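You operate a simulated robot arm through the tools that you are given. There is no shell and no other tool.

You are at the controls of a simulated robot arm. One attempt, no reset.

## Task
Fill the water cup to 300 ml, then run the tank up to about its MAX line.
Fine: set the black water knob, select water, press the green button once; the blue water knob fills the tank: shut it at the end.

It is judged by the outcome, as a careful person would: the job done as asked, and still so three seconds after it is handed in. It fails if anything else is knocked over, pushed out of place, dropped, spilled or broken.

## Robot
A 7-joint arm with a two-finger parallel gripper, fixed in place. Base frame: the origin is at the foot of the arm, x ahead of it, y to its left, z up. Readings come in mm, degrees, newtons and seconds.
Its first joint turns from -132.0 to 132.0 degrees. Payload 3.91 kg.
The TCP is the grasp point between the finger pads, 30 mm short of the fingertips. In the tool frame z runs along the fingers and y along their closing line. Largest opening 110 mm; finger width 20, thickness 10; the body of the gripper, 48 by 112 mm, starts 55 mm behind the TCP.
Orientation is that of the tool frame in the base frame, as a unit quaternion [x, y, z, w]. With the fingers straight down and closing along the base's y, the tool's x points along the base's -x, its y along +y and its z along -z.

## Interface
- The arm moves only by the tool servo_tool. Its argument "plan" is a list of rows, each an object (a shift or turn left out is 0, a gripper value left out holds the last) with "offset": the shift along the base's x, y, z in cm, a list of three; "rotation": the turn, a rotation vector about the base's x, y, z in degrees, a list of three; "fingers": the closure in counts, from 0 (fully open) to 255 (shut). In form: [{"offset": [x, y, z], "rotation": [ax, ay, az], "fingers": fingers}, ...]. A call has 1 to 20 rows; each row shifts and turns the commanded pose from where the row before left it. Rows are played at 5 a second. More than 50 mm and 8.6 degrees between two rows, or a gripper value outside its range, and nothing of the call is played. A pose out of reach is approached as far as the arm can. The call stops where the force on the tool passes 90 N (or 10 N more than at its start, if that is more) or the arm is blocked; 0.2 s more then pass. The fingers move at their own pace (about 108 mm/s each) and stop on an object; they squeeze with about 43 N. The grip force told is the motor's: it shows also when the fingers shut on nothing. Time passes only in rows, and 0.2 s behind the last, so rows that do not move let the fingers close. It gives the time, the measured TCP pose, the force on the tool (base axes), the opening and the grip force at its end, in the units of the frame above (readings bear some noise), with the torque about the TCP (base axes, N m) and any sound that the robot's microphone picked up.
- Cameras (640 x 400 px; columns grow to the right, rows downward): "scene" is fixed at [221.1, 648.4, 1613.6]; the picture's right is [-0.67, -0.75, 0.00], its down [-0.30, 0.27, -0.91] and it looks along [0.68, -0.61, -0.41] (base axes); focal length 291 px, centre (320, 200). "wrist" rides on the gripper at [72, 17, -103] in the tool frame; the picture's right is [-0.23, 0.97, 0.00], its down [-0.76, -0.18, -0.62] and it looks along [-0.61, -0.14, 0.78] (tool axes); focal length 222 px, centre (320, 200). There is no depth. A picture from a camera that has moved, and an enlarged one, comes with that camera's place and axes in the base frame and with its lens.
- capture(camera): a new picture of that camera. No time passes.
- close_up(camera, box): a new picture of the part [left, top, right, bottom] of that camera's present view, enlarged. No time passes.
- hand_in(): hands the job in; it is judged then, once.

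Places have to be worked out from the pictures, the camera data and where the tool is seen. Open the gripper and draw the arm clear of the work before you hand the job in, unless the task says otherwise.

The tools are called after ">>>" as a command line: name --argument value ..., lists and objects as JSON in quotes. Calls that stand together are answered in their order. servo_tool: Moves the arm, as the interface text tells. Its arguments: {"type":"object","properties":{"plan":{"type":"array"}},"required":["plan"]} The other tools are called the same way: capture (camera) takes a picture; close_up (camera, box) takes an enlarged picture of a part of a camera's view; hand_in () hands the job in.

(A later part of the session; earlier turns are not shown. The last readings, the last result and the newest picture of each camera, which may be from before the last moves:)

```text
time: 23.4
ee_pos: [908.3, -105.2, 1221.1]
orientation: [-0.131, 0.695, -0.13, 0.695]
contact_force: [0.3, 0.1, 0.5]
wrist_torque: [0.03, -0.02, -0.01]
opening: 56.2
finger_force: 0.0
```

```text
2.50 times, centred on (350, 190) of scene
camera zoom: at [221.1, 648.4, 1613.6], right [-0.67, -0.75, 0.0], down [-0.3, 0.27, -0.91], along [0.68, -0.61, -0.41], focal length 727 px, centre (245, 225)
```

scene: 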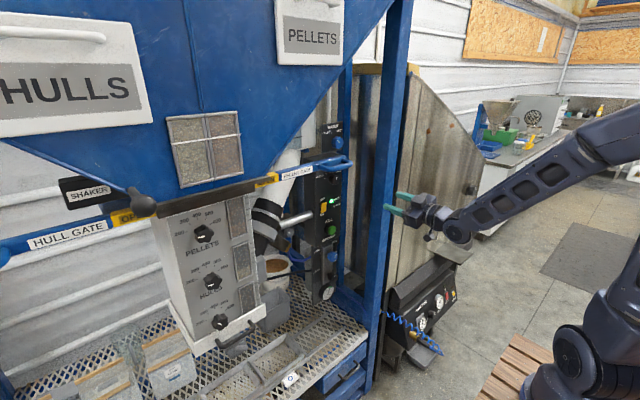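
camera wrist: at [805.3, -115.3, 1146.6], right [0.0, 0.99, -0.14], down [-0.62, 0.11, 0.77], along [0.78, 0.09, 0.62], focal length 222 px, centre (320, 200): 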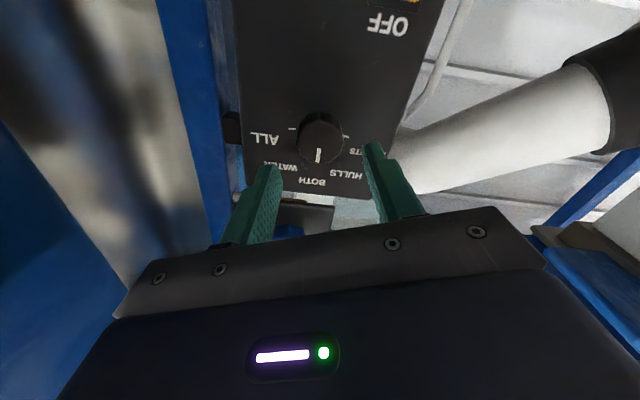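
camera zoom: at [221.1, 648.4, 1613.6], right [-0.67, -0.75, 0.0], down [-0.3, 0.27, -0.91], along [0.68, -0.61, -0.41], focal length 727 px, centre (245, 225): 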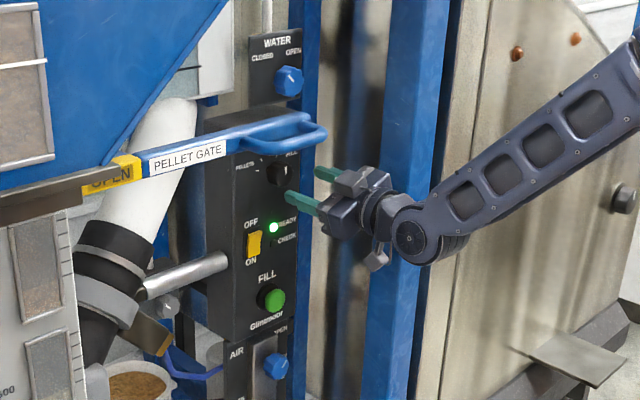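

The knob is centred on the tool axis to within a couple of mm. I'll advance about 43 mm in small steps to straddle it.

>>> servo_tool --plan '[{"offset": [1.5, 0, 0]}, {"offset": [1.5, 0, 0]}, {"offset": [0.8, 0, 0]}, {"offset": [0.5, 0, 0]}, {}]'

>>> close_up --camera "wrist" --box '[230, 80, 410, 230]'

```text
time: 24.6
ee_pos: [951.5, -105.1, 1221.7]
orientation: [-0.13, 0.695, -0.132, 0.695]
contact_force: [0.4, -0.1, -0.3]
wrist_torque: [0.01, 0.01, 0.0]
opening: 55.9
finger_force: 0.0
```

```text
2.67 times, centred on (320, 155) of wrist
camera zoom: at [848.9, -115.6, 1146.7], right [0.0, 0.99, -0.14], down [-0.62, 0.11, 0.77], along [0.78, 0.09, 0.62], focal length 592 px, centre (320, 320)
```

zoom: 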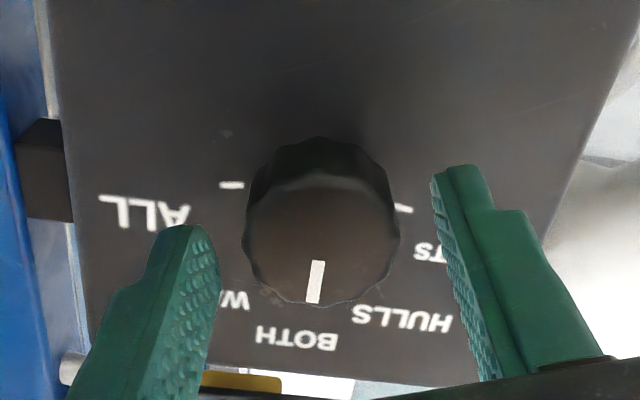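

Similar to the last grip: about 9 mm of overlap. I'll advance 6 mm more and close.

>>> servo_tool --plan '[{"offset": [0.3, 0, 0]}, {"offset": [0.3, 0, 0]}, {}, {"fingers": 185}, {"fingers": 185}, {"fingers": 185}]'

>>> close_up --camera "wrist" --box '[230, 80, 410, 230]'

```text
time: 26.0
ee_pos: [958.7, -105.1, 1221.0]
orientation: [-0.129, 0.695, -0.13, 0.695]
contact_force: [2.1, -6.3, 3.9]
wrist_torque: [0.01, 0.44, -0.42]
opening: 39.0
finger_force: 45.3
```

```text
2.67 times, centred on (320, 155) of wrist
camera zoom: at [855.2, -115.8, 1146.5], right [0.0, 0.99, -0.14], down [-0.62, 0.11, 0.77], along [0.78, 0.09, 0.62], focal length 592 px, centre (320, 320)
```

zoom: 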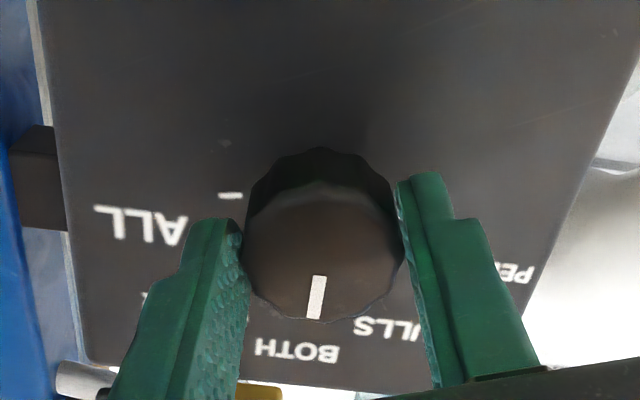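

Firm grip on the selector at 39 mm. I'll rotate 41° clockwise to WATER.

>>> servo_tool --plan '[{"rotation": [7, 0, 0]}, {"rotation": [7, 0, 0]}, {"rotation": [7, 0, 0]}, {"rotation": [7, 0, 0]}, {"rotation": [7, 0, 0]}, {"rotation": [6, 0, 0]}, {}, {}]'

>>> close_up --camera "wrist" --box '[230, 80, 410, 230]'

```text
time: 27.8
ee_pos: [958.1, -104.8, 1220.9]
orientation: [0.12, 0.697, 0.122, 0.696]
contact_force: [-11.0, 2.5, -5.4]
wrist_torque: [-0.02, -0.29, -0.13]
opening: 39.0
finger_force: 45.1
```

```text
2.67 times, centred on (320, 155) of wrist
camera zoom: at [855.2, -63.6, 1157.8], right [0.0, 0.84, 0.54], down [-0.62, -0.42, 0.66], along [0.78, -0.34, 0.52], focal length 592 px, centre (320, 320)
```

zoom: 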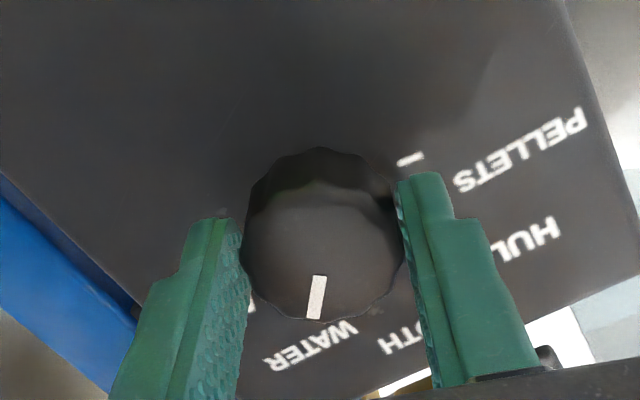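

Now I'll release, back off and verify the pointer.

>>> servo_tool --plan '[{"fingers": 125}, {"fingers": 125}, {"offset": [-1, 0, 0]}, {"offset": [-2, 0, 0]}, {"offset": [-3, 0, 0]}, {"offset": [-3, 0, 0]}, {}]'

>>> close_up --camera "wrist" --box '[240, 50, 400, 190]'

>>> close_up --camera "scene" --box '[310, 150, 360, 200]'

```text
time: 29.4
ee_pos: [870.3, -103.7, 1223.0]
orientation: [0.12, 0.697, 0.121, 0.697]
contact_force: [-0.6, 0.0, 0.2]
wrist_torque: [0.03, -0.02, 0.0]
opening: 56.3
finger_force: 0.0
```

```text
2.86 times, centred on (320, 120) of wrist
camera zoom: at [766.3, -62.9, 1159.6], right [0.0, 0.84, 0.54], down [-0.62, -0.42, 0.66], along [0.78, -0.34, 0.52], focal length 635 px, centre (320, 429)
```

zoom: 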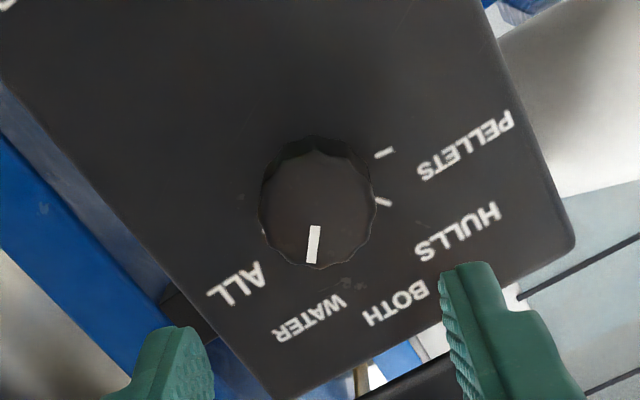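

```text
8.00 times, centred on (335, 175) of scene
camera zoom: at [221.1, 648.4, 1613.6], right [-0.67, -0.75, 0.0], down [-0.3, 0.27, -0.91], along [0.68, -0.61, -0.41], focal length 2326 px, centre (200, 400)
```

zoom: 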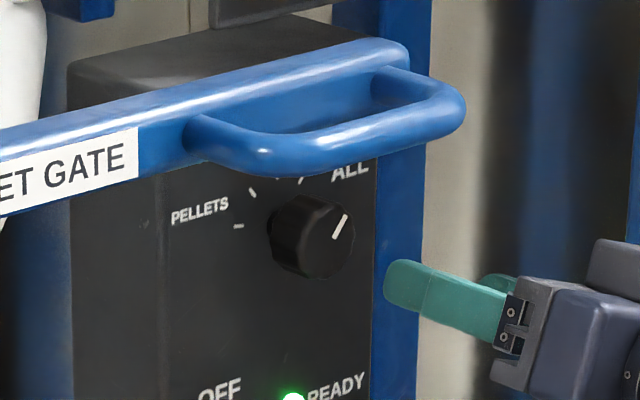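

The selector computes to about +42°, pointing at WATER. Next I'll close the fingers, level the roll and go down in front of the green FILL button (about z=1005).

>>> servo_tool --plan '[{"offset": [-1, 0, -3], "rotation": [-4, 0, 0], "fingers": 255}, {"offset": [-1, 0, -4], "rotation": [-4, 0, 0]}, {"offset": [-1, 0, -4], "rotation": [-4, 0, 0]}, {"offset": [-1, 0, -4], "rotation": [-4, 0, 0]}, {"offset": [-1, 0, -4], "rotation": [-4, 0, 0]}, {"offset": [0, 0, -2], "rotation": [0, 0, 0]}, {}]'

>>> capture --camera "wrist"

>>> capture --camera "scene"

```text
time: 31.0
ee_pos: [819.9, -102.2, 1013.0]
orientation: [-0.002, 0.707, -0.002, 0.707]
contact_force: [0.2, 0.7, 0.4]
wrist_torque: [0.01, 0.01, 0.03]
opening: 0.1
finger_force: 37.7
```

```text
taken
camera wrist: at [716.1, -86.2, 939.8], right [0.0, 0.98, 0.22], down [-0.62, -0.17, 0.76], along [0.78, -0.14, 0.61], focal length 222 px, centre (320, 200)
```

wrist: 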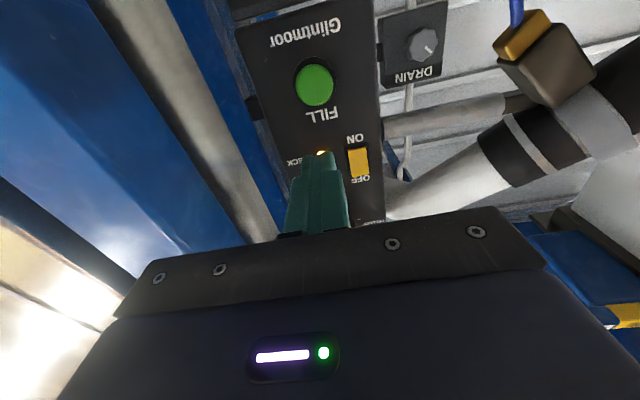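

```text
taken
```

scene: 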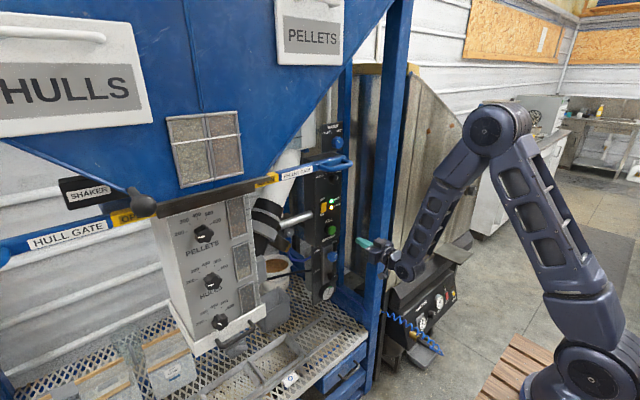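

An amber light seems to be lit near CHECK, so I'll zoom in on that and on the DRAIN knob before pressing anything.

>>> close_up --camera "wrist" --box '[260, 0, 460, 200]'

>>> close_up --camera "scene" --box '[270, 160, 350, 250]'

>>> close_up --camera "wrist" --box '[370, 0, 460, 90]'

```text
2.00 times, centred on (360, 100) of wrist
camera zoom: at [716.1, -86.2, 939.8], right [0.0, 0.98, 0.22], down [-0.62, -0.17, 0.76], along [0.78, -0.14, 0.61], focal length 444 px, centre (240, 400)
```

zoom: 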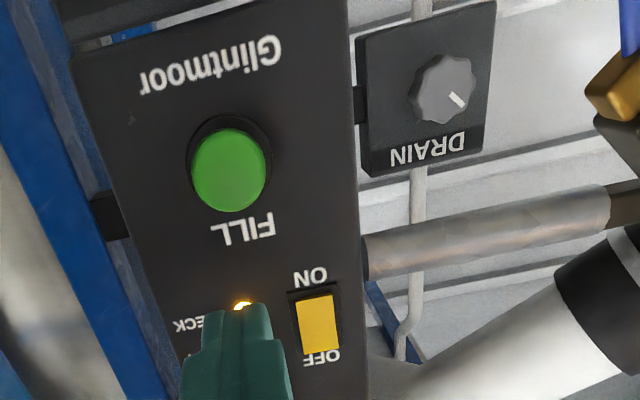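

```text
4.44 times, centred on (310, 205) of scene
camera zoom: at [221.1, 648.4, 1613.6], right [-0.67, -0.75, 0.0], down [-0.3, 0.27, -0.91], along [0.68, -0.61, -0.41], focal length 1292 px, centre (364, 178)
```

zoom: 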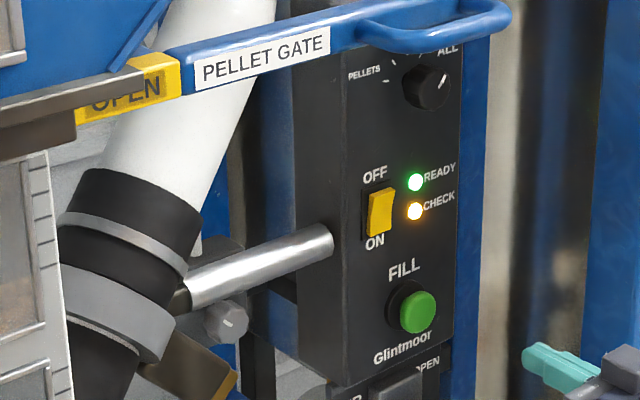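

```text
4.44 times, centred on (415, 45) of wrist
camera zoom: at [716.1, -86.2, 939.8], right [0.0, 0.98, 0.22], down [-0.62, -0.17, 0.76], along [0.78, -0.14, 0.61], focal length 987 px, centre (-102, 889)
```

zoom: 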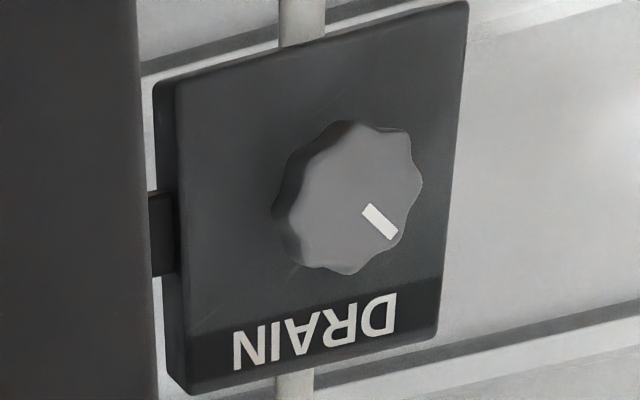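

READY and CHECK are both on since WATER was selected, so something needs checking before pressing. I'll look at the water cup window, then raise the wrist to view the tank level.

>>> close_up --camera "scene" --box '[230, 270, 270, 320]'

>>> servo_tool --plan '[{"offset": [-4, 0, 2]}, {"offset": [-4, 0, 4]}, {"offset": [-4, 0, 4]}, {"offset": [-3, 0, 4]}, {"offset": [-2, 0, 4]}, {"offset": [0, 0, 4]}, {"offset": [0, 0, 4]}, {"offset": [0, 0, 4]}, {}]'

>>> capture --camera "wrist"

```text
8.00 times, centred on (250, 295) of scene
camera zoom: at [221.1, 648.4, 1613.6], right [-0.67, -0.75, 0.0], down [-0.3, 0.27, -0.91], along [0.68, -0.61, -0.41], focal length 2326 px, centre (880, -560)
```

zoom: 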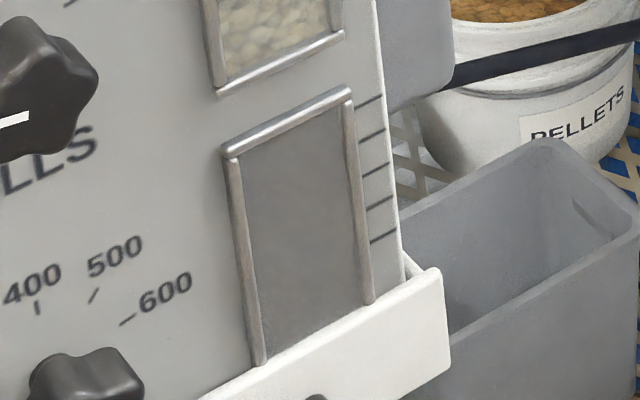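

```text
refused: row 2 steps farther than a row can; nothing moved
```

```text
taken
camera wrist: at [716.1, -86.2, 939.8], right [0.0, 0.98, 0.22], down [-0.62, -0.17, 0.76], along [0.78, -0.14, 0.61], focal length 222 px, centre (320, 200)
```

wrist: 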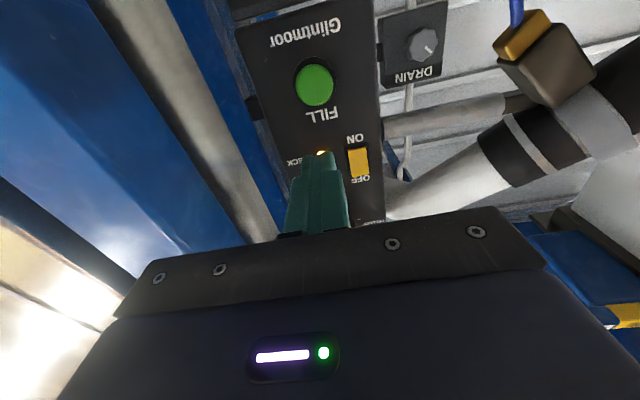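

The cup window is empty. The previous plan had a step over 50 mm, so I'm repeating the move with smaller steps to view the tank.

>>> servo_tool --plan '[{"offset": [-4, 0, 2]}, {"offset": [-3, 0, 3.5]}, {"offset": [-3, 0, 3.5]}, {"offset": [-2, 0, 4]}, {"offset": [0, 0, 4]}, {"offset": [0, 0, 4]}, {"offset": [0, 0, 4]}, {"offset": [0, 0, 4]}, {}]'

>>> capture --camera "wrist"

```text
time: 33.0
ee_pos: [714.9, -106.6, 1304.1]
orientation: [-0.002, 0.707, -0.001, 0.707]
contact_force: [-0.1, -0.7, 0.3]
wrist_torque: [-0.01, 0.02, 0.01]
opening: 0.1
finger_force: 37.9
out of reach, approached as far as the arm can: row 3, 4
```

```text
taken
camera wrist: at [612.4, -88.6, 1231.6], right [0.0, 0.97, 0.22], down [-0.62, -0.17, 0.76], along [0.78, -0.14, 0.61], focal length 222 px, centre (320, 200)
```

wrist: 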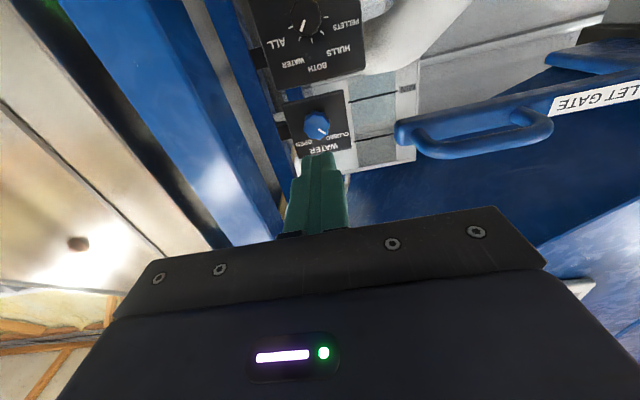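

>>> close_up --camera "wrist" --box '[330, 60, 430, 180]'

>>> close_up --camera "wrist" --box '[250, 0, 370, 100]'

>>> close_up --camera "scene" --box '[285, 100, 335, 160]'

```text
3.33 times, centred on (380, 120) of wrist
camera zoom: at [612.4, -88.6, 1231.6], right [0.0, 0.97, 0.22], down [-0.62, -0.17, 0.76], along [0.78, -0.14, 0.61], focal length 740 px, centre (120, 467)
```

zoom: 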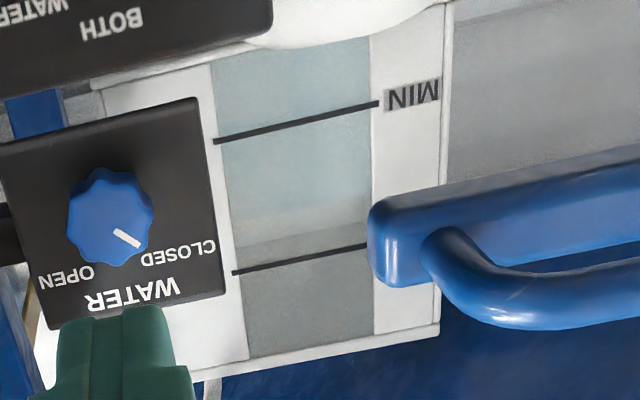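

```text
4.00 times, centred on (310, 50) of wrist
camera zoom: at [612.4, -88.6, 1231.6], right [0.0, 0.97, 0.22], down [-0.62, -0.17, 0.76], along [0.78, -0.14, 0.61], focal length 888 px, centre (360, 800)
```

zoom: 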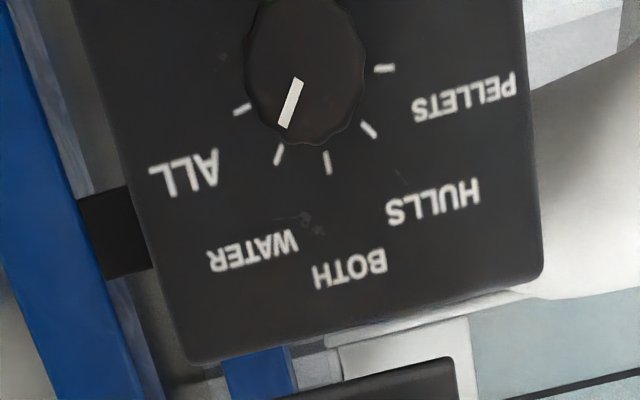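

```text
6.67 times, centred on (310, 130) of scene
camera zoom: at [221.1, 648.4, 1613.6], right [-0.67, -0.75, 0.0], down [-0.3, 0.27, -0.91], along [0.68, -0.61, -0.41], focal length 1938 px, centre (387, 667)
```

zoom: 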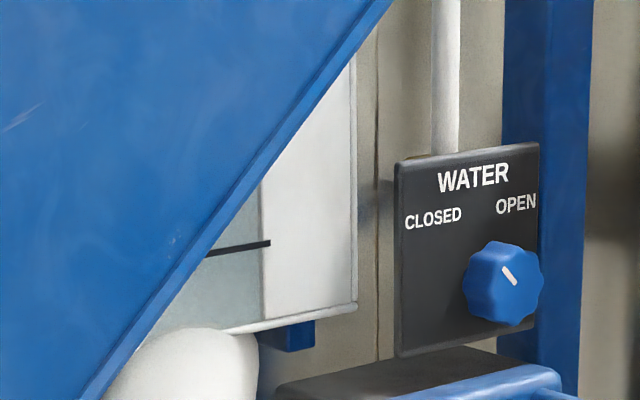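

The tank level sits just below MAX and the supply is closed, so tank level isn't the cause. I'll recheck the lamps and inspect the AIR panel and the drain from the scene camera.

>>> close_up --camera "scene" --box '[315, 190, 350, 220]'

>>> close_up --camera "scene" --box '[300, 235, 350, 305]'

>>> close_up --camera "scene" --box '[280, 200, 330, 250]'

>>> close_up --camera "scene" --box '[150, 170, 280, 350]'

```text
13.33 times, centred on (332, 205) of scene
camera zoom: at [221.1, 648.4, 1613.6], right [-0.67, -0.75, 0.0], down [-0.3, 0.27, -0.91], along [0.68, -0.61, -0.41], focal length 3876 px, centre (153, 133)
```

zoom: 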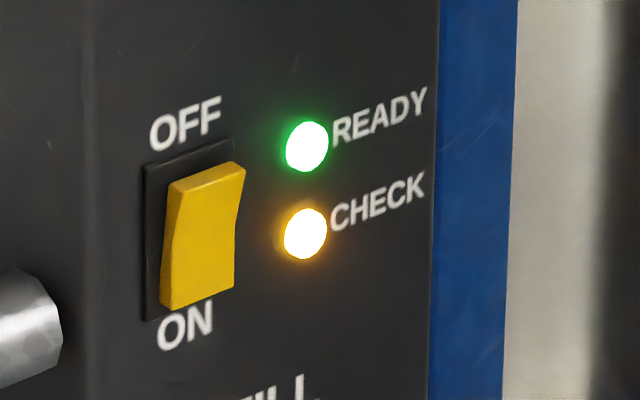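

```text
5.71 times, centred on (325, 270) of scene
camera zoom: at [221.1, 648.4, 1613.6], right [-0.67, -0.75, 0.0], down [-0.3, 0.27, -0.91], along [0.68, -0.61, -0.41], focal length 1661 px, centre (291, -200)
```

zoom: 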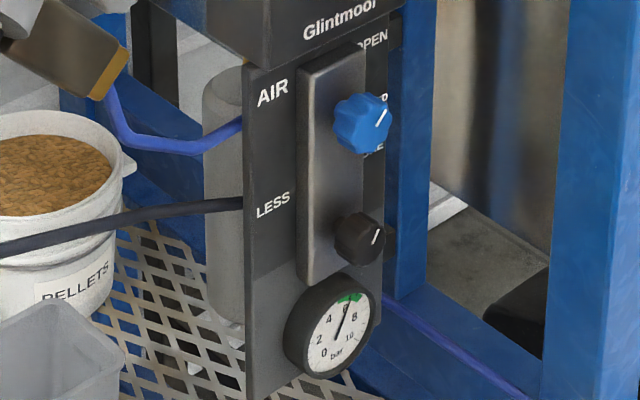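

```text
8.00 times, centred on (305, 225) of scene
camera zoom: at [221.1, 648.4, 1613.6], right [-0.67, -0.75, 0.0], down [-0.3, 0.27, -0.91], along [0.68, -0.61, -0.41], focal length 2326 px, centre (440, 0)
```

zoom: 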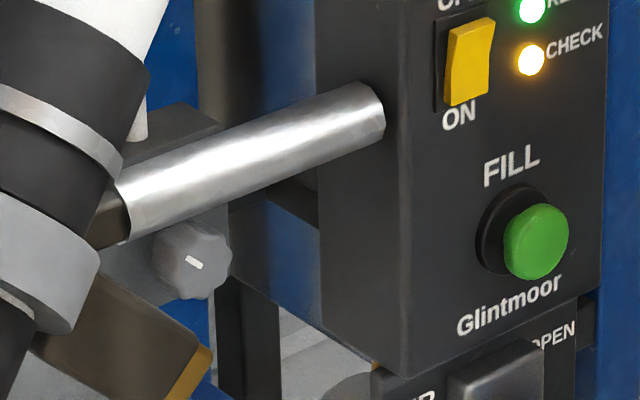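

```text
2.22 times, centred on (215, 260) of scene
camera zoom: at [221.1, 648.4, 1613.6], right [-0.67, -0.75, 0.0], down [-0.3, 0.27, -0.91], along [0.68, -0.61, -0.41], focal length 646 px, centre (553, 67)
```

zoom: 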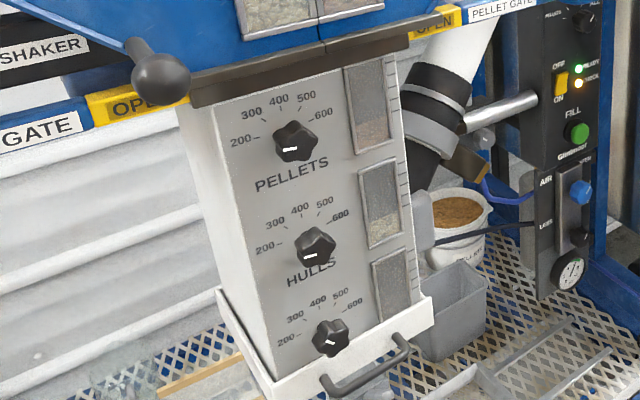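

I'll get a precise reading of the tank level, let a few seconds pass without moving, and compare, to see whether the drain is leaking.

>>> close_up --camera "wrist" --box '[345, 80, 395, 170]'

>>> servo_tool --plan '[{}, {}, {}, {}, {}, {}, {}, {}, {}, {}, {}, {}, {}, {}, {}, {}, {}, {}, {}, {}]'

>>> close_up --camera "wrist" --box '[345, 80, 395, 170]'

>>> close_up --camera "scene" --box '[315, 190, 350, 220]'

```text
4.44 times, centred on (370, 125) of wrist
camera zoom: at [612.4, -88.6, 1231.6], right [0.0, 0.97, 0.22], down [-0.62, -0.17, 0.76], along [0.78, -0.14, 0.61], focal length 987 px, centre (98, 533)
```

zoom: 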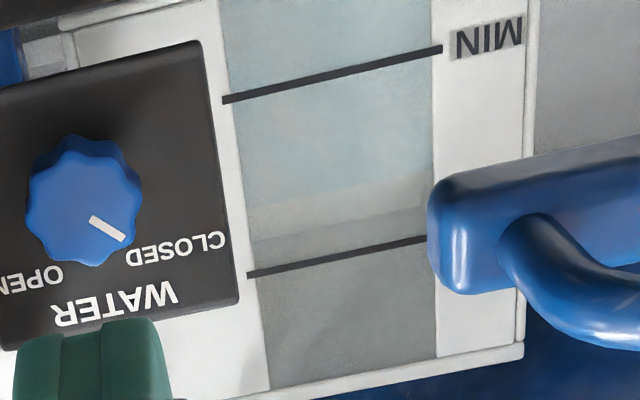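

```text
time: 37.2
ee_pos: [715.3, -106.0, 1304.6]
orientation: [-0.002, 0.707, -0.001, 0.707]
contact_force: [-0.6, 0.2, -0.1]
wrist_torque: [-0.02, 0.01, 0.0]
opening: 0.0
finger_force: 37.8
```

```text
4.44 times, centred on (370, 125) of wrist
camera zoom: at [612.3, -88.6, 1231.3], right [0.0, 0.97, 0.22], down [-0.62, -0.17, 0.76], along [0.78, -0.14, 0.61], focal length 987 px, centre (98, 533)
```

zoom: 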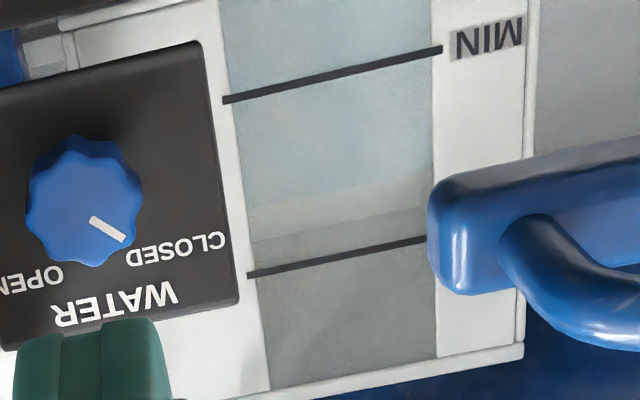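

```text
13.33 times, centred on (332, 205) of scene
camera zoom: at [221.1, 648.4, 1613.6], right [-0.67, -0.75, 0.0], down [-0.3, 0.27, -0.91], along [0.68, -0.61, -0.41], focal length 3876 px, centre (153, 133)
```

zoom: 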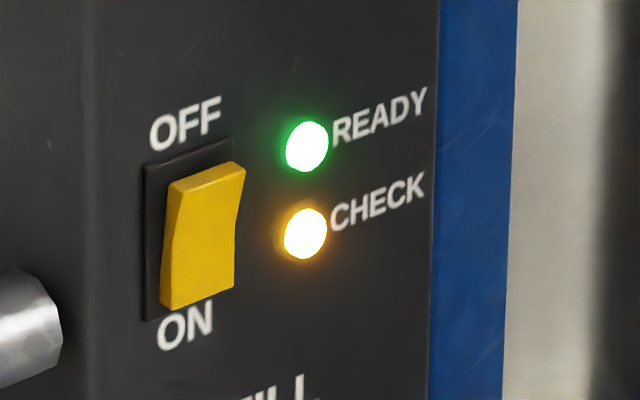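

The tank level is stable, so it isn't draining, and the DRAIN pointer sits the same way as the closed WATER knob. The selector is aligned with WATER, and CHECK came on only with that selection, most plausibly because that cup is below its setpoint. I'll approach the FILL button at about (980, -105, 993) with closed fingers.

>>> servo_tool --plan '[{"offset": [1, 0, -4]}, {"offset": [1, 0, -4]}, {"offset": [3.4, 0, -3.4]}, {"offset": [3.4, 0, -3.4]}, {"offset": [3.4, 0, -3.4]}, {"offset": [0, 0, -4.3]}, {"offset": [0, 0, -4.3]}, {"offset": [0, 0, -4.3]}, {"offset": [3, 0, 0]}, {"offset": [3, 0, 0]}, {"offset": [2.5, 0, 0]}, {}]'

>>> capture --camera "wrist"

>>> close_up --camera "scene" --box '[290, 190, 370, 260]'

```text
time: 39.8
ee_pos: [924.7, -106.3, 994.6]
orientation: [-0.001, 0.707, -0.002, 0.707]
contact_force: [0.0, -0.8, -0.4]
wrist_torque: [0.03, 0.04, 0.01]
opening: 0.1
finger_force: 37.9
```

```text
taken
camera wrist: at [819.9, -88.4, 921.0], right [0.0, 0.97, 0.22], down [-0.62, -0.17, 0.76], along [0.78, -0.14, 0.61], focal length 222 px, centre (320, 200)
```

wrist: 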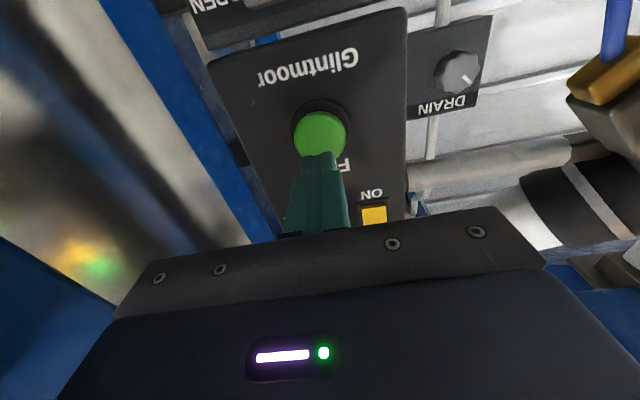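

```text
5.71 times, centred on (330, 225) of scene
camera zoom: at [221.1, 648.4, 1613.6], right [-0.67, -0.75, 0.0], down [-0.3, 0.27, -0.91], along [0.68, -0.61, -0.41], focal length 1661 px, centre (263, 57)
```

zoom: 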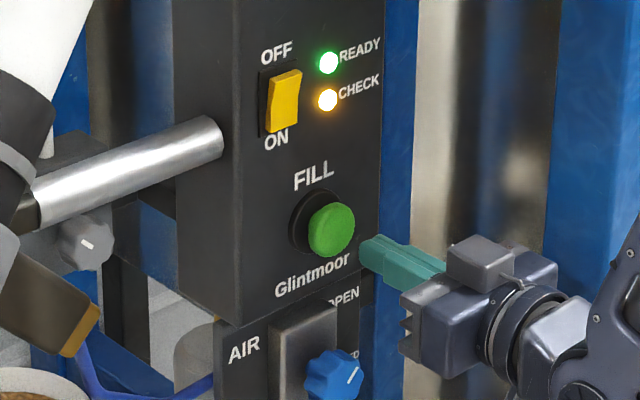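

The tool is about 6 mm above the button centre. I'll take one more close look at the drain valve from here before pressing.

>>> close_up --camera "wrist" --box '[400, 10, 500, 170]'

>>> close_up --camera "wrist" --box '[280, 80, 360, 180]'

```text
2.50 times, centred on (450, 90) of wrist
camera zoom: at [819.9, -88.4, 921.0], right [0.0, 0.97, 0.22], down [-0.62, -0.17, 0.76], along [0.78, -0.14, 0.61], focal length 555 px, centre (-5, 475)
```

zoom: 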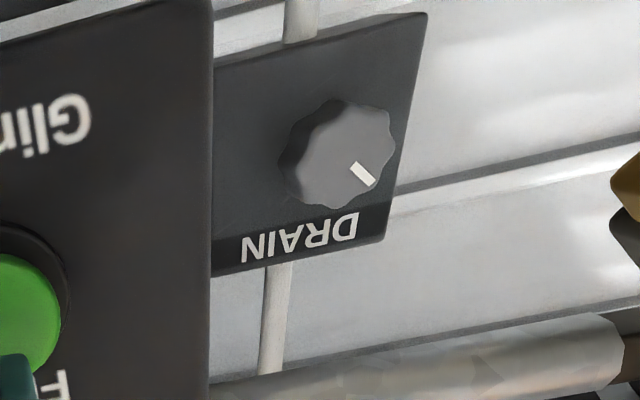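

```text
4.00 times, centred on (320, 130) of wrist
camera zoom: at [819.9, -88.4, 921.0], right [0.0, 0.97, 0.22], down [-0.62, -0.17, 0.76], along [0.78, -0.14, 0.61], focal length 888 px, centre (320, 480)
```

zoom: 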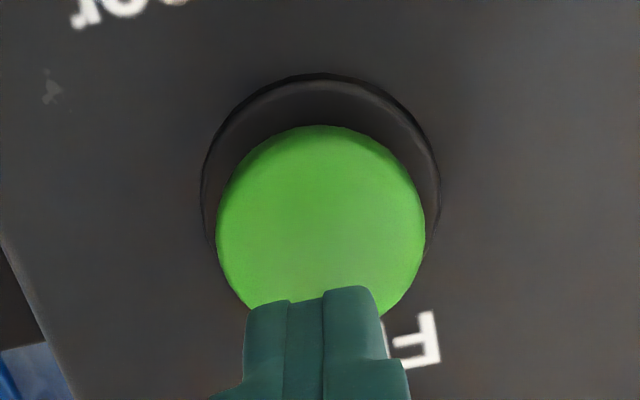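

I'll lower 7 mm and close in to about 5 mm from the button.

>>> servo_tool --plan '[{"offset": [0.5, 0, -0.7]}, {"offset": [1, 0, 0]}, {"offset": [0.4, 0, 0]}, {}]'

>>> close_up --camera "scene" --box '[305, 190, 355, 250]'

>>> close_up --camera "wrist" --box '[280, 80, 360, 180]'

```text
time: 40.8
ee_pos: [943.2, -105.6, 986.6]
orientation: [-0.003, 0.707, -0.002, 0.707]
contact_force: [-0.5, -0.1, 0.0]
wrist_torque: [0.0, -0.01, -0.03]
opening: 0.0
finger_force: 37.8
```

```text
6.67 times, centred on (330, 220) of scene
camera zoom: at [221.1, 648.4, 1613.6], right [-0.67, -0.75, 0.0], down [-0.3, 0.27, -0.91], along [0.68, -0.61, -0.41], focal length 1938 px, centre (253, 67)
```

zoom: 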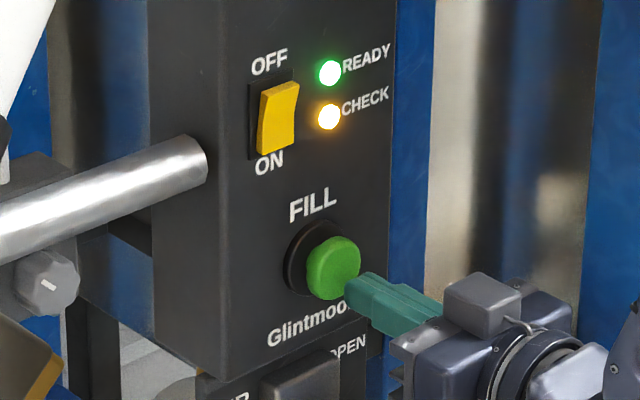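

```text
4.00 times, centred on (320, 130) of wrist
camera zoom: at [839.2, -89.0, 913.6], right [0.0, 0.97, 0.22], down [-0.62, -0.17, 0.76], along [0.78, -0.14, 0.61], focal length 888 px, centre (320, 480)
```

zoom: 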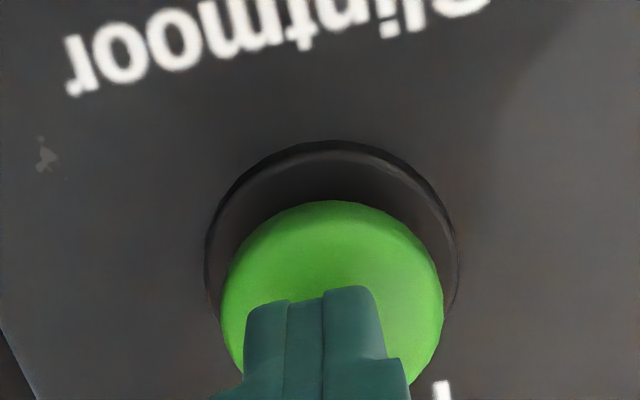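

The tip is aligned with the button's centre. I'll press slowly in small steps, watching force and sound.

>>> servo_tool --plan '[{"offset": [0.3, 0.1, 0]}, {"offset": [0.3, 0, 0]}, {"offset": [0.3, 0, 0]}]'

>>> close_up --camera "scene" --box '[305, 190, 355, 250]'

```text
time: 41.6
ee_pos: [950.5, -105.5, 988.4]
orientation: [-0.002, 0.707, -0.001, 0.707]
contact_force: [-0.3, -0.6, -0.2]
wrist_torque: [0.03, -0.03, -0.04]
opening: 0.0
finger_force: 37.6
```

```text
6.67 times, centred on (330, 220) of scene
camera zoom: at [221.1, 648.4, 1613.6], right [-0.67, -0.75, 0.0], down [-0.3, 0.27, -0.91], along [0.68, -0.61, -0.41], focal length 1938 px, centre (253, 67)
```

zoom: 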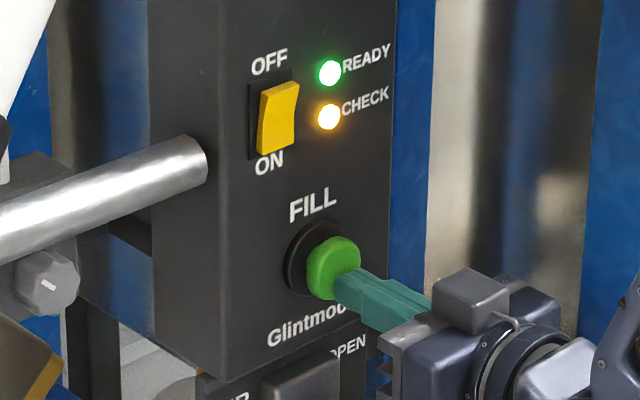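

No contact yet. I'll keep advancing 2–3 mm per row.

>>> servo_tool --plan '[{"offset": [0.3, 0, 0]}, {"offset": [0.2, 0, 0]}]'

```text
time: 42.2
ee_pos: [955.4, -104.2, 986.5]
orientation: [-0.002, 0.707, -0.002, 0.707]
contact_force: [-1.9, 1.0, -0.3]
wrist_torque: [0.01, -0.05, 0.01]
opening: 0.0
finger_force: 37.4
```

>>> servo_tool --plan '[{"offset": [0.2, 0, 0]}, {"offset": [0.2, 0, 0]}]'

>>> close_up --camera "scene" --box '[305, 190, 355, 250]'

```text
time: 42.8
ee_pos: [959.8, -106.0, 986.1]
orientation: [-0.002, 0.707, -0.002, 0.707]
contact_force: [-4.0, -1.7, 0.0]
wrist_torque: [0.04, -0.03, -0.04]
opening: 0.1
finger_force: 37.4
```

```text
6.67 times, centred on (330, 220) of scene
camera zoom: at [221.1, 648.4, 1613.6], right [-0.67, -0.75, 0.0], down [-0.3, 0.27, -0.91], along [0.68, -0.61, -0.41], focal length 1938 px, centre (253, 67)
```

zoom: 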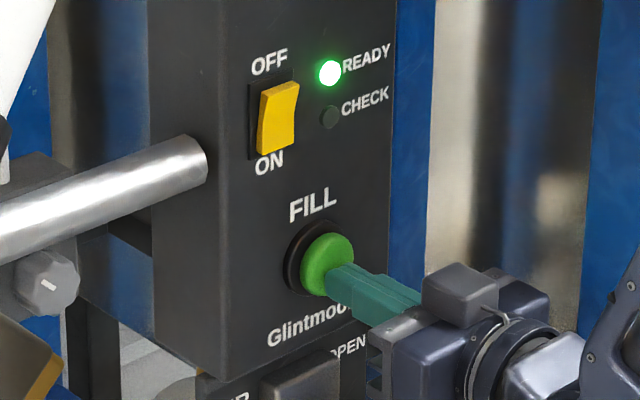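

CHECK has just gone off with the button in, which suggests the press registered. I'll back off and watch the water cup window.

>>> servo_tool --plan '[{"offset": [-1, 0, 0]}, {"offset": [-3, 0, 0]}, {"offset": [-3, 0, 0]}, {}]'

>>> close_up --camera "scene" --box '[230, 270, 270, 320]'

>>> close_up --camera "scene" --box '[305, 190, 355, 250]'

```text
time: 43.8
ee_pos: [889.7, -103.6, 987.0]
orientation: [-0.002, 0.707, -0.002, 0.707]
contact_force: [0.6, 1.0, -0.9]
wrist_torque: [-0.01, -0.02, 0.03]
opening: 0.0
finger_force: 37.7
```

```text
8.00 times, centred on (250, 295) of scene
camera zoom: at [221.1, 648.4, 1613.6], right [-0.67, -0.75, 0.0], down [-0.3, 0.27, -0.91], along [0.68, -0.61, -0.41], focal length 2326 px, centre (880, -560)
```

zoom: 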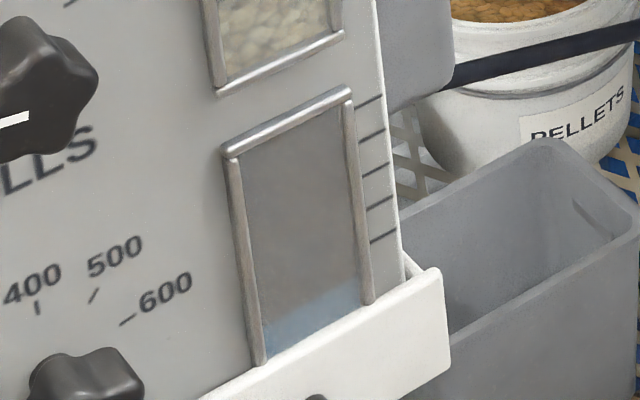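

```text
6.67 times, centred on (330, 220) of scene
camera zoom: at [221.1, 648.4, 1613.6], right [-0.67, -0.75, 0.0], down [-0.3, 0.27, -0.91], along [0.68, -0.61, -0.41], focal length 1938 px, centre (253, 67)
```

zoom: 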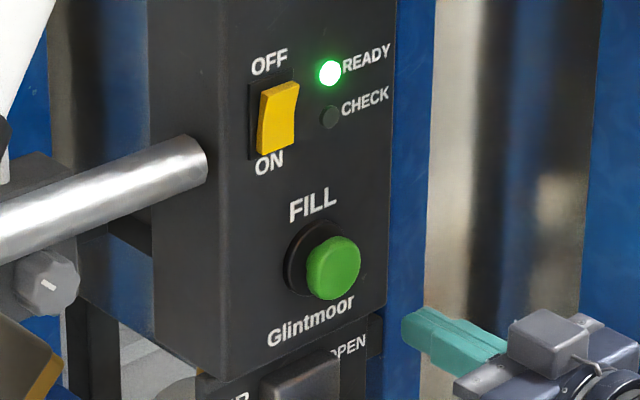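

Water is rising in the cup. While it fills, I'll retract and raise the tool toward the blue WATER knob, staying at y≈-110 to clear the pellet-gate handle, with the fingers opened to about 62 mm.

>>> servo_tool --plan '[{"offset": [-3, 0, 3], "fingers": 110}, {"offset": [-2, 0, 4]}, {"offset": [0, 0, 4.5]}, {"offset": [0, 0, 4.5]}, {"offset": [0, 0, 4.5]}, {"offset": [-2, -0.4, 4.2]}, {"offset": [-3, -0.4, 3.5]}, {"offset": [-3, -0.4, 3.5]}, {"offset": [-2, -0.4, 3.5]}, {"offset": [0, -0.4, 2.5]}, {}]'

>>> close_up --camera "scene" --box '[230, 270, 270, 320]'

>>> capture --camera "wrist"

```text
time: 46.2
ee_pos: [738.9, -124.9, 1364.9]
orientation: [-0.002, 0.707, -0.002, 0.707]
contact_force: [0.9, 0.3, -0.8]
wrist_torque: [0.01, -0.03, 0.01]
opening: 62.7
finger_force: 0.0
```

```text
8.00 times, centred on (250, 295) of scene
camera zoom: at [221.1, 648.4, 1613.6], right [-0.67, -0.75, 0.0], down [-0.3, 0.27, -0.91], along [0.68, -0.61, -0.41], focal length 2326 px, centre (880, -560)
```

zoom: 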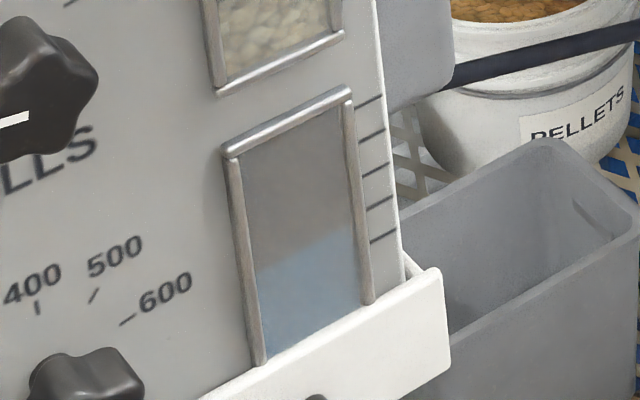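

```text
taken
camera wrist: at [635.2, -108.2, 1290.9], right [0.0, 0.97, 0.22], down [-0.62, -0.17, 0.76], along [0.78, -0.14, 0.61], focal length 222 px, centre (320, 200)
```

wrist: 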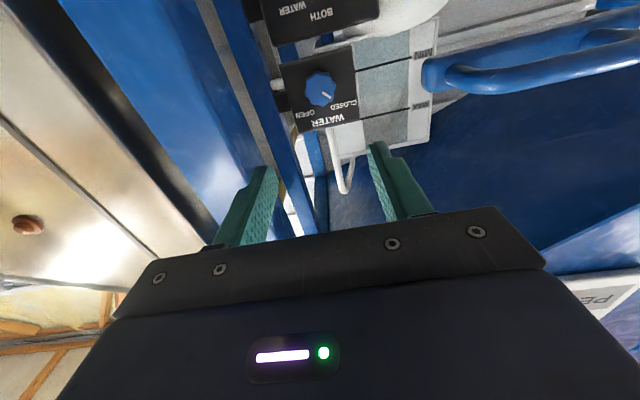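

The cup is at roughly 230–250 ml and still rising. I'll roll the gripper to -45° for the water knob while the fill finishes, then check the cup and the tank.

>>> servo_tool --plan '[{"rotation": [-7.5, 0, 0]}, {"rotation": [-7.5, 0, 0]}, {"rotation": [-7.5, 0, 0]}, {"rotation": [-7.5, 0, 0]}, {"rotation": [-7.5, 0, 0]}, {"rotation": [-7.5, 0, 0]}, {}, {}, {}, {}, {}, {}]'

>>> close_up --camera "scene" --box '[230, 270, 270, 320]'

>>> capture --camera "wrist"

>>> close_up --camera "scene" --box '[305, 190, 355, 250]'

```text
time: 48.8
ee_pos: [737.7, -125.7, 1363.8]
orientation: [-0.272, 0.653, -0.272, 0.653]
contact_force: [0.8, -0.1, 0.0]
wrist_torque: [0.05, 0.01, -0.01]
opening: 62.4
finger_force: 0.1
```

```text
8.00 times, centred on (250, 295) of scene
camera zoom: at [221.1, 648.4, 1613.6], right [-0.67, -0.75, 0.0], down [-0.3, 0.27, -0.91], along [0.68, -0.61, -0.41], focal length 2326 px, centre (880, -560)
```

zoom: 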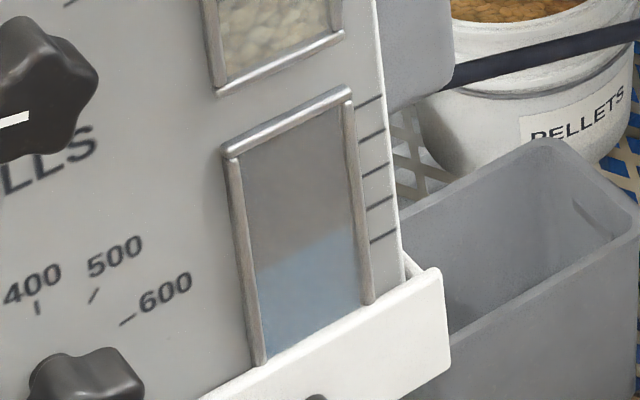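

```text
taken
camera wrist: at [635.2, -164.3, 1300.4], right [0.0, 0.85, -0.53], down [-0.62, 0.42, 0.66], along [0.78, 0.33, 0.53], focal length 222 px, centre (320, 200)
```

wrist: 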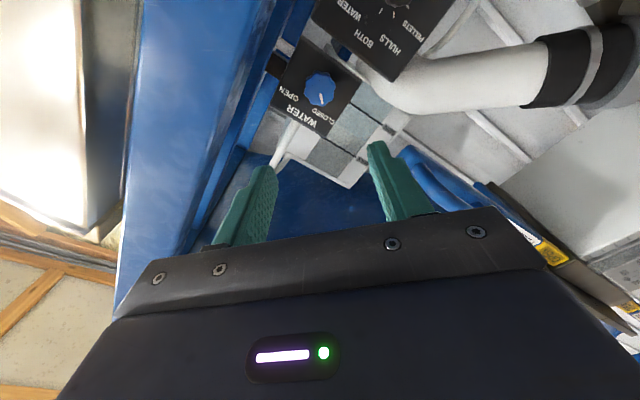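

```text
6.67 times, centred on (330, 220) of scene
camera zoom: at [221.1, 648.4, 1613.6], right [-0.67, -0.75, 0.0], down [-0.3, 0.27, -0.91], along [0.68, -0.61, -0.41], focal length 1938 px, centre (253, 67)
```

zoom: 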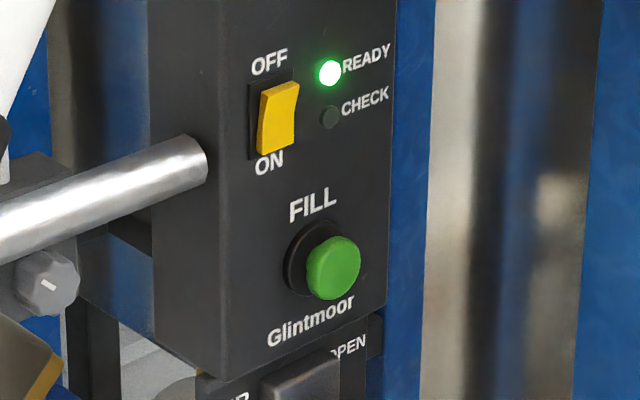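

The cup has stopped rising. To interpret its scale, I'll compare with the pellet and hull windows (both dials at 200).

>>> close_up --camera "scene" --box '[215, 185, 270, 320]'

>>> close_up --camera "scene" --box '[220, 190, 265, 245]'

>>> close_up --camera "scene" --box '[225, 235, 265, 285]'

>>> close_up --camera "scene" --box '[235, 280, 265, 320]'

>>> close_up --camera "wrist" --box '[270, 60, 420, 200]'

```text
2.96 times, centred on (242, 252) of scene
camera zoom: at [221.1, 648.4, 1613.6], right [-0.67, -0.75, 0.0], down [-0.3, 0.27, -0.91], along [0.68, -0.61, -0.41], focal length 861 px, centre (550, 44)
```

zoom: 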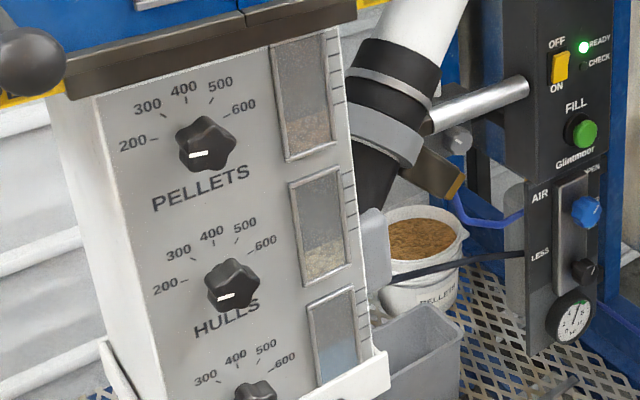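

```text
7.27 times, centred on (242, 218) of scene
camera zoom: at [221.1, 648.4, 1613.6], right [-0.67, -0.75, 0.0], down [-0.3, 0.27, -0.91], along [0.68, -0.61, -0.41], focal length 2114 px, centre (884, 73)
```

zoom: 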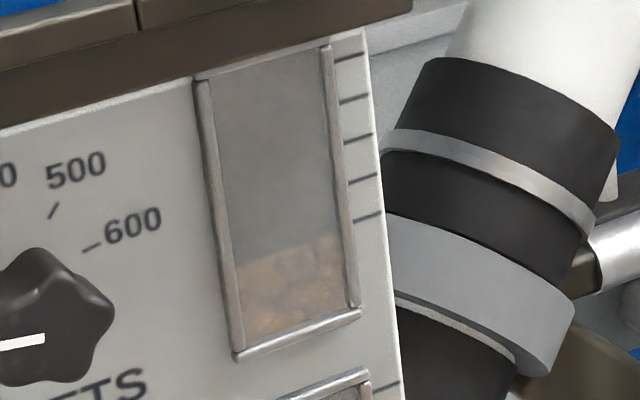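

```text
8.00 times, centred on (245, 260) of scene
camera zoom: at [221.1, 648.4, 1613.6], right [-0.67, -0.75, 0.0], down [-0.3, 0.27, -0.91], along [0.68, -0.61, -0.41], focal length 2326 px, centre (920, -280)
```

zoom: 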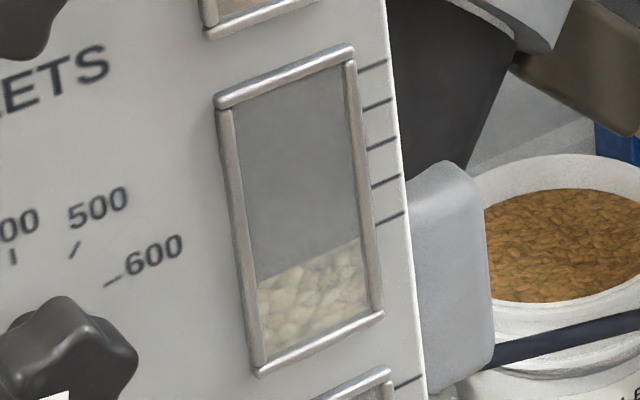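

```text
10.00 times, centred on (250, 300) of scene
camera zoom: at [221.1, 648.4, 1613.6], right [-0.67, -0.75, 0.0], down [-0.3, 0.27, -0.91], along [0.68, -0.61, -0.41], focal length 2907 px, centre (1020, -800)
```

zoom: 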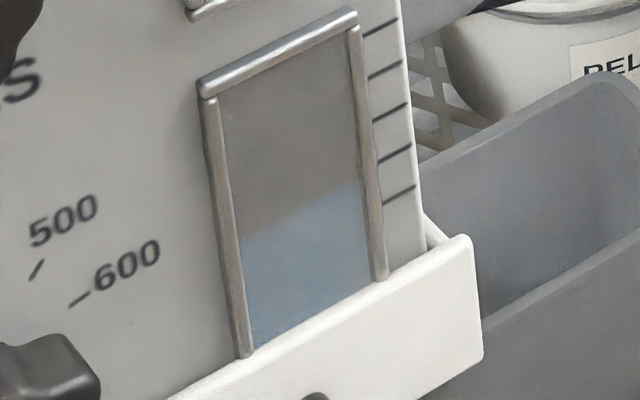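

```text
2.86 times, centred on (345, 130) of wrist
camera zoom: at [635.2, -164.3, 1300.4], right [0.0, 0.85, -0.53], down [-0.62, 0.42, 0.66], along [0.78, 0.33, 0.53], focal length 635 px, centre (249, 400)
```

zoom: 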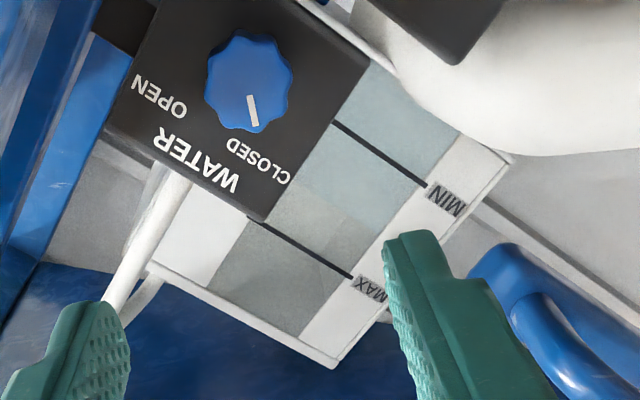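

>>> close_up --camera "scene" --box '[254, 286, 280, 308]'

>>> close_up --camera "scene" --box '[254, 252, 280, 274]'

>>> close_up --camera "scene" --box '[252, 206, 278, 228]'

```text
16.00 times, centred on (267, 297) of scene
camera zoom: at [221.1, 648.4, 1613.6], right [-0.67, -0.75, 0.0], down [-0.3, 0.27, -0.91], along [0.68, -0.61, -0.41], focal length 4651 px, centre (1168, -1352)
```

zoom: 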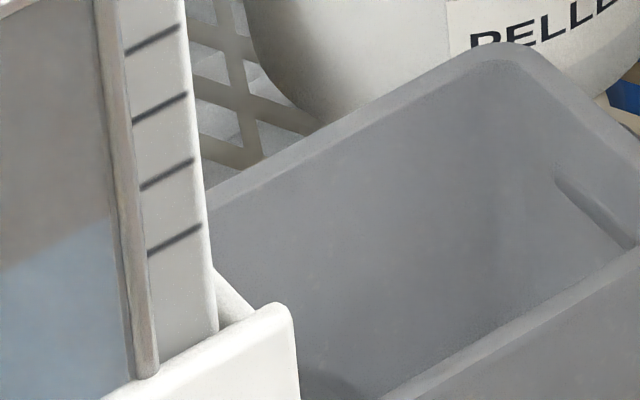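

```text
16.00 times, centred on (267, 263) of scene
camera zoom: at [221.1, 648.4, 1613.6], right [-0.67, -0.75, 0.0], down [-0.3, 0.27, -0.91], along [0.68, -0.61, -0.41], focal length 4651 px, centre (1168, -808)
```

zoom: 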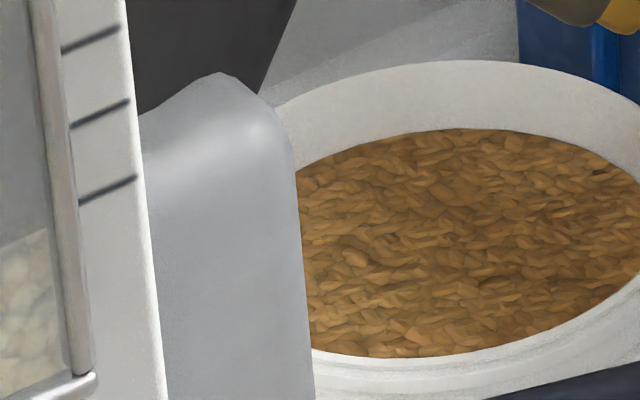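

```text
16.00 times, centred on (265, 217) of scene
camera zoom: at [221.1, 648.4, 1613.6], right [-0.67, -0.75, 0.0], down [-0.3, 0.27, -0.91], along [0.68, -0.61, -0.41], focal length 4651 px, centre (1200, -72)
```

zoom: 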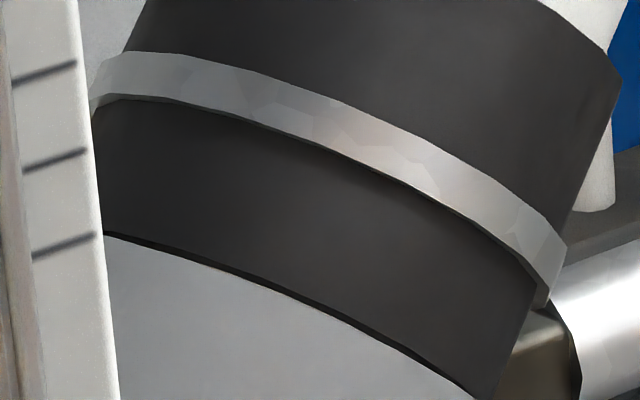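

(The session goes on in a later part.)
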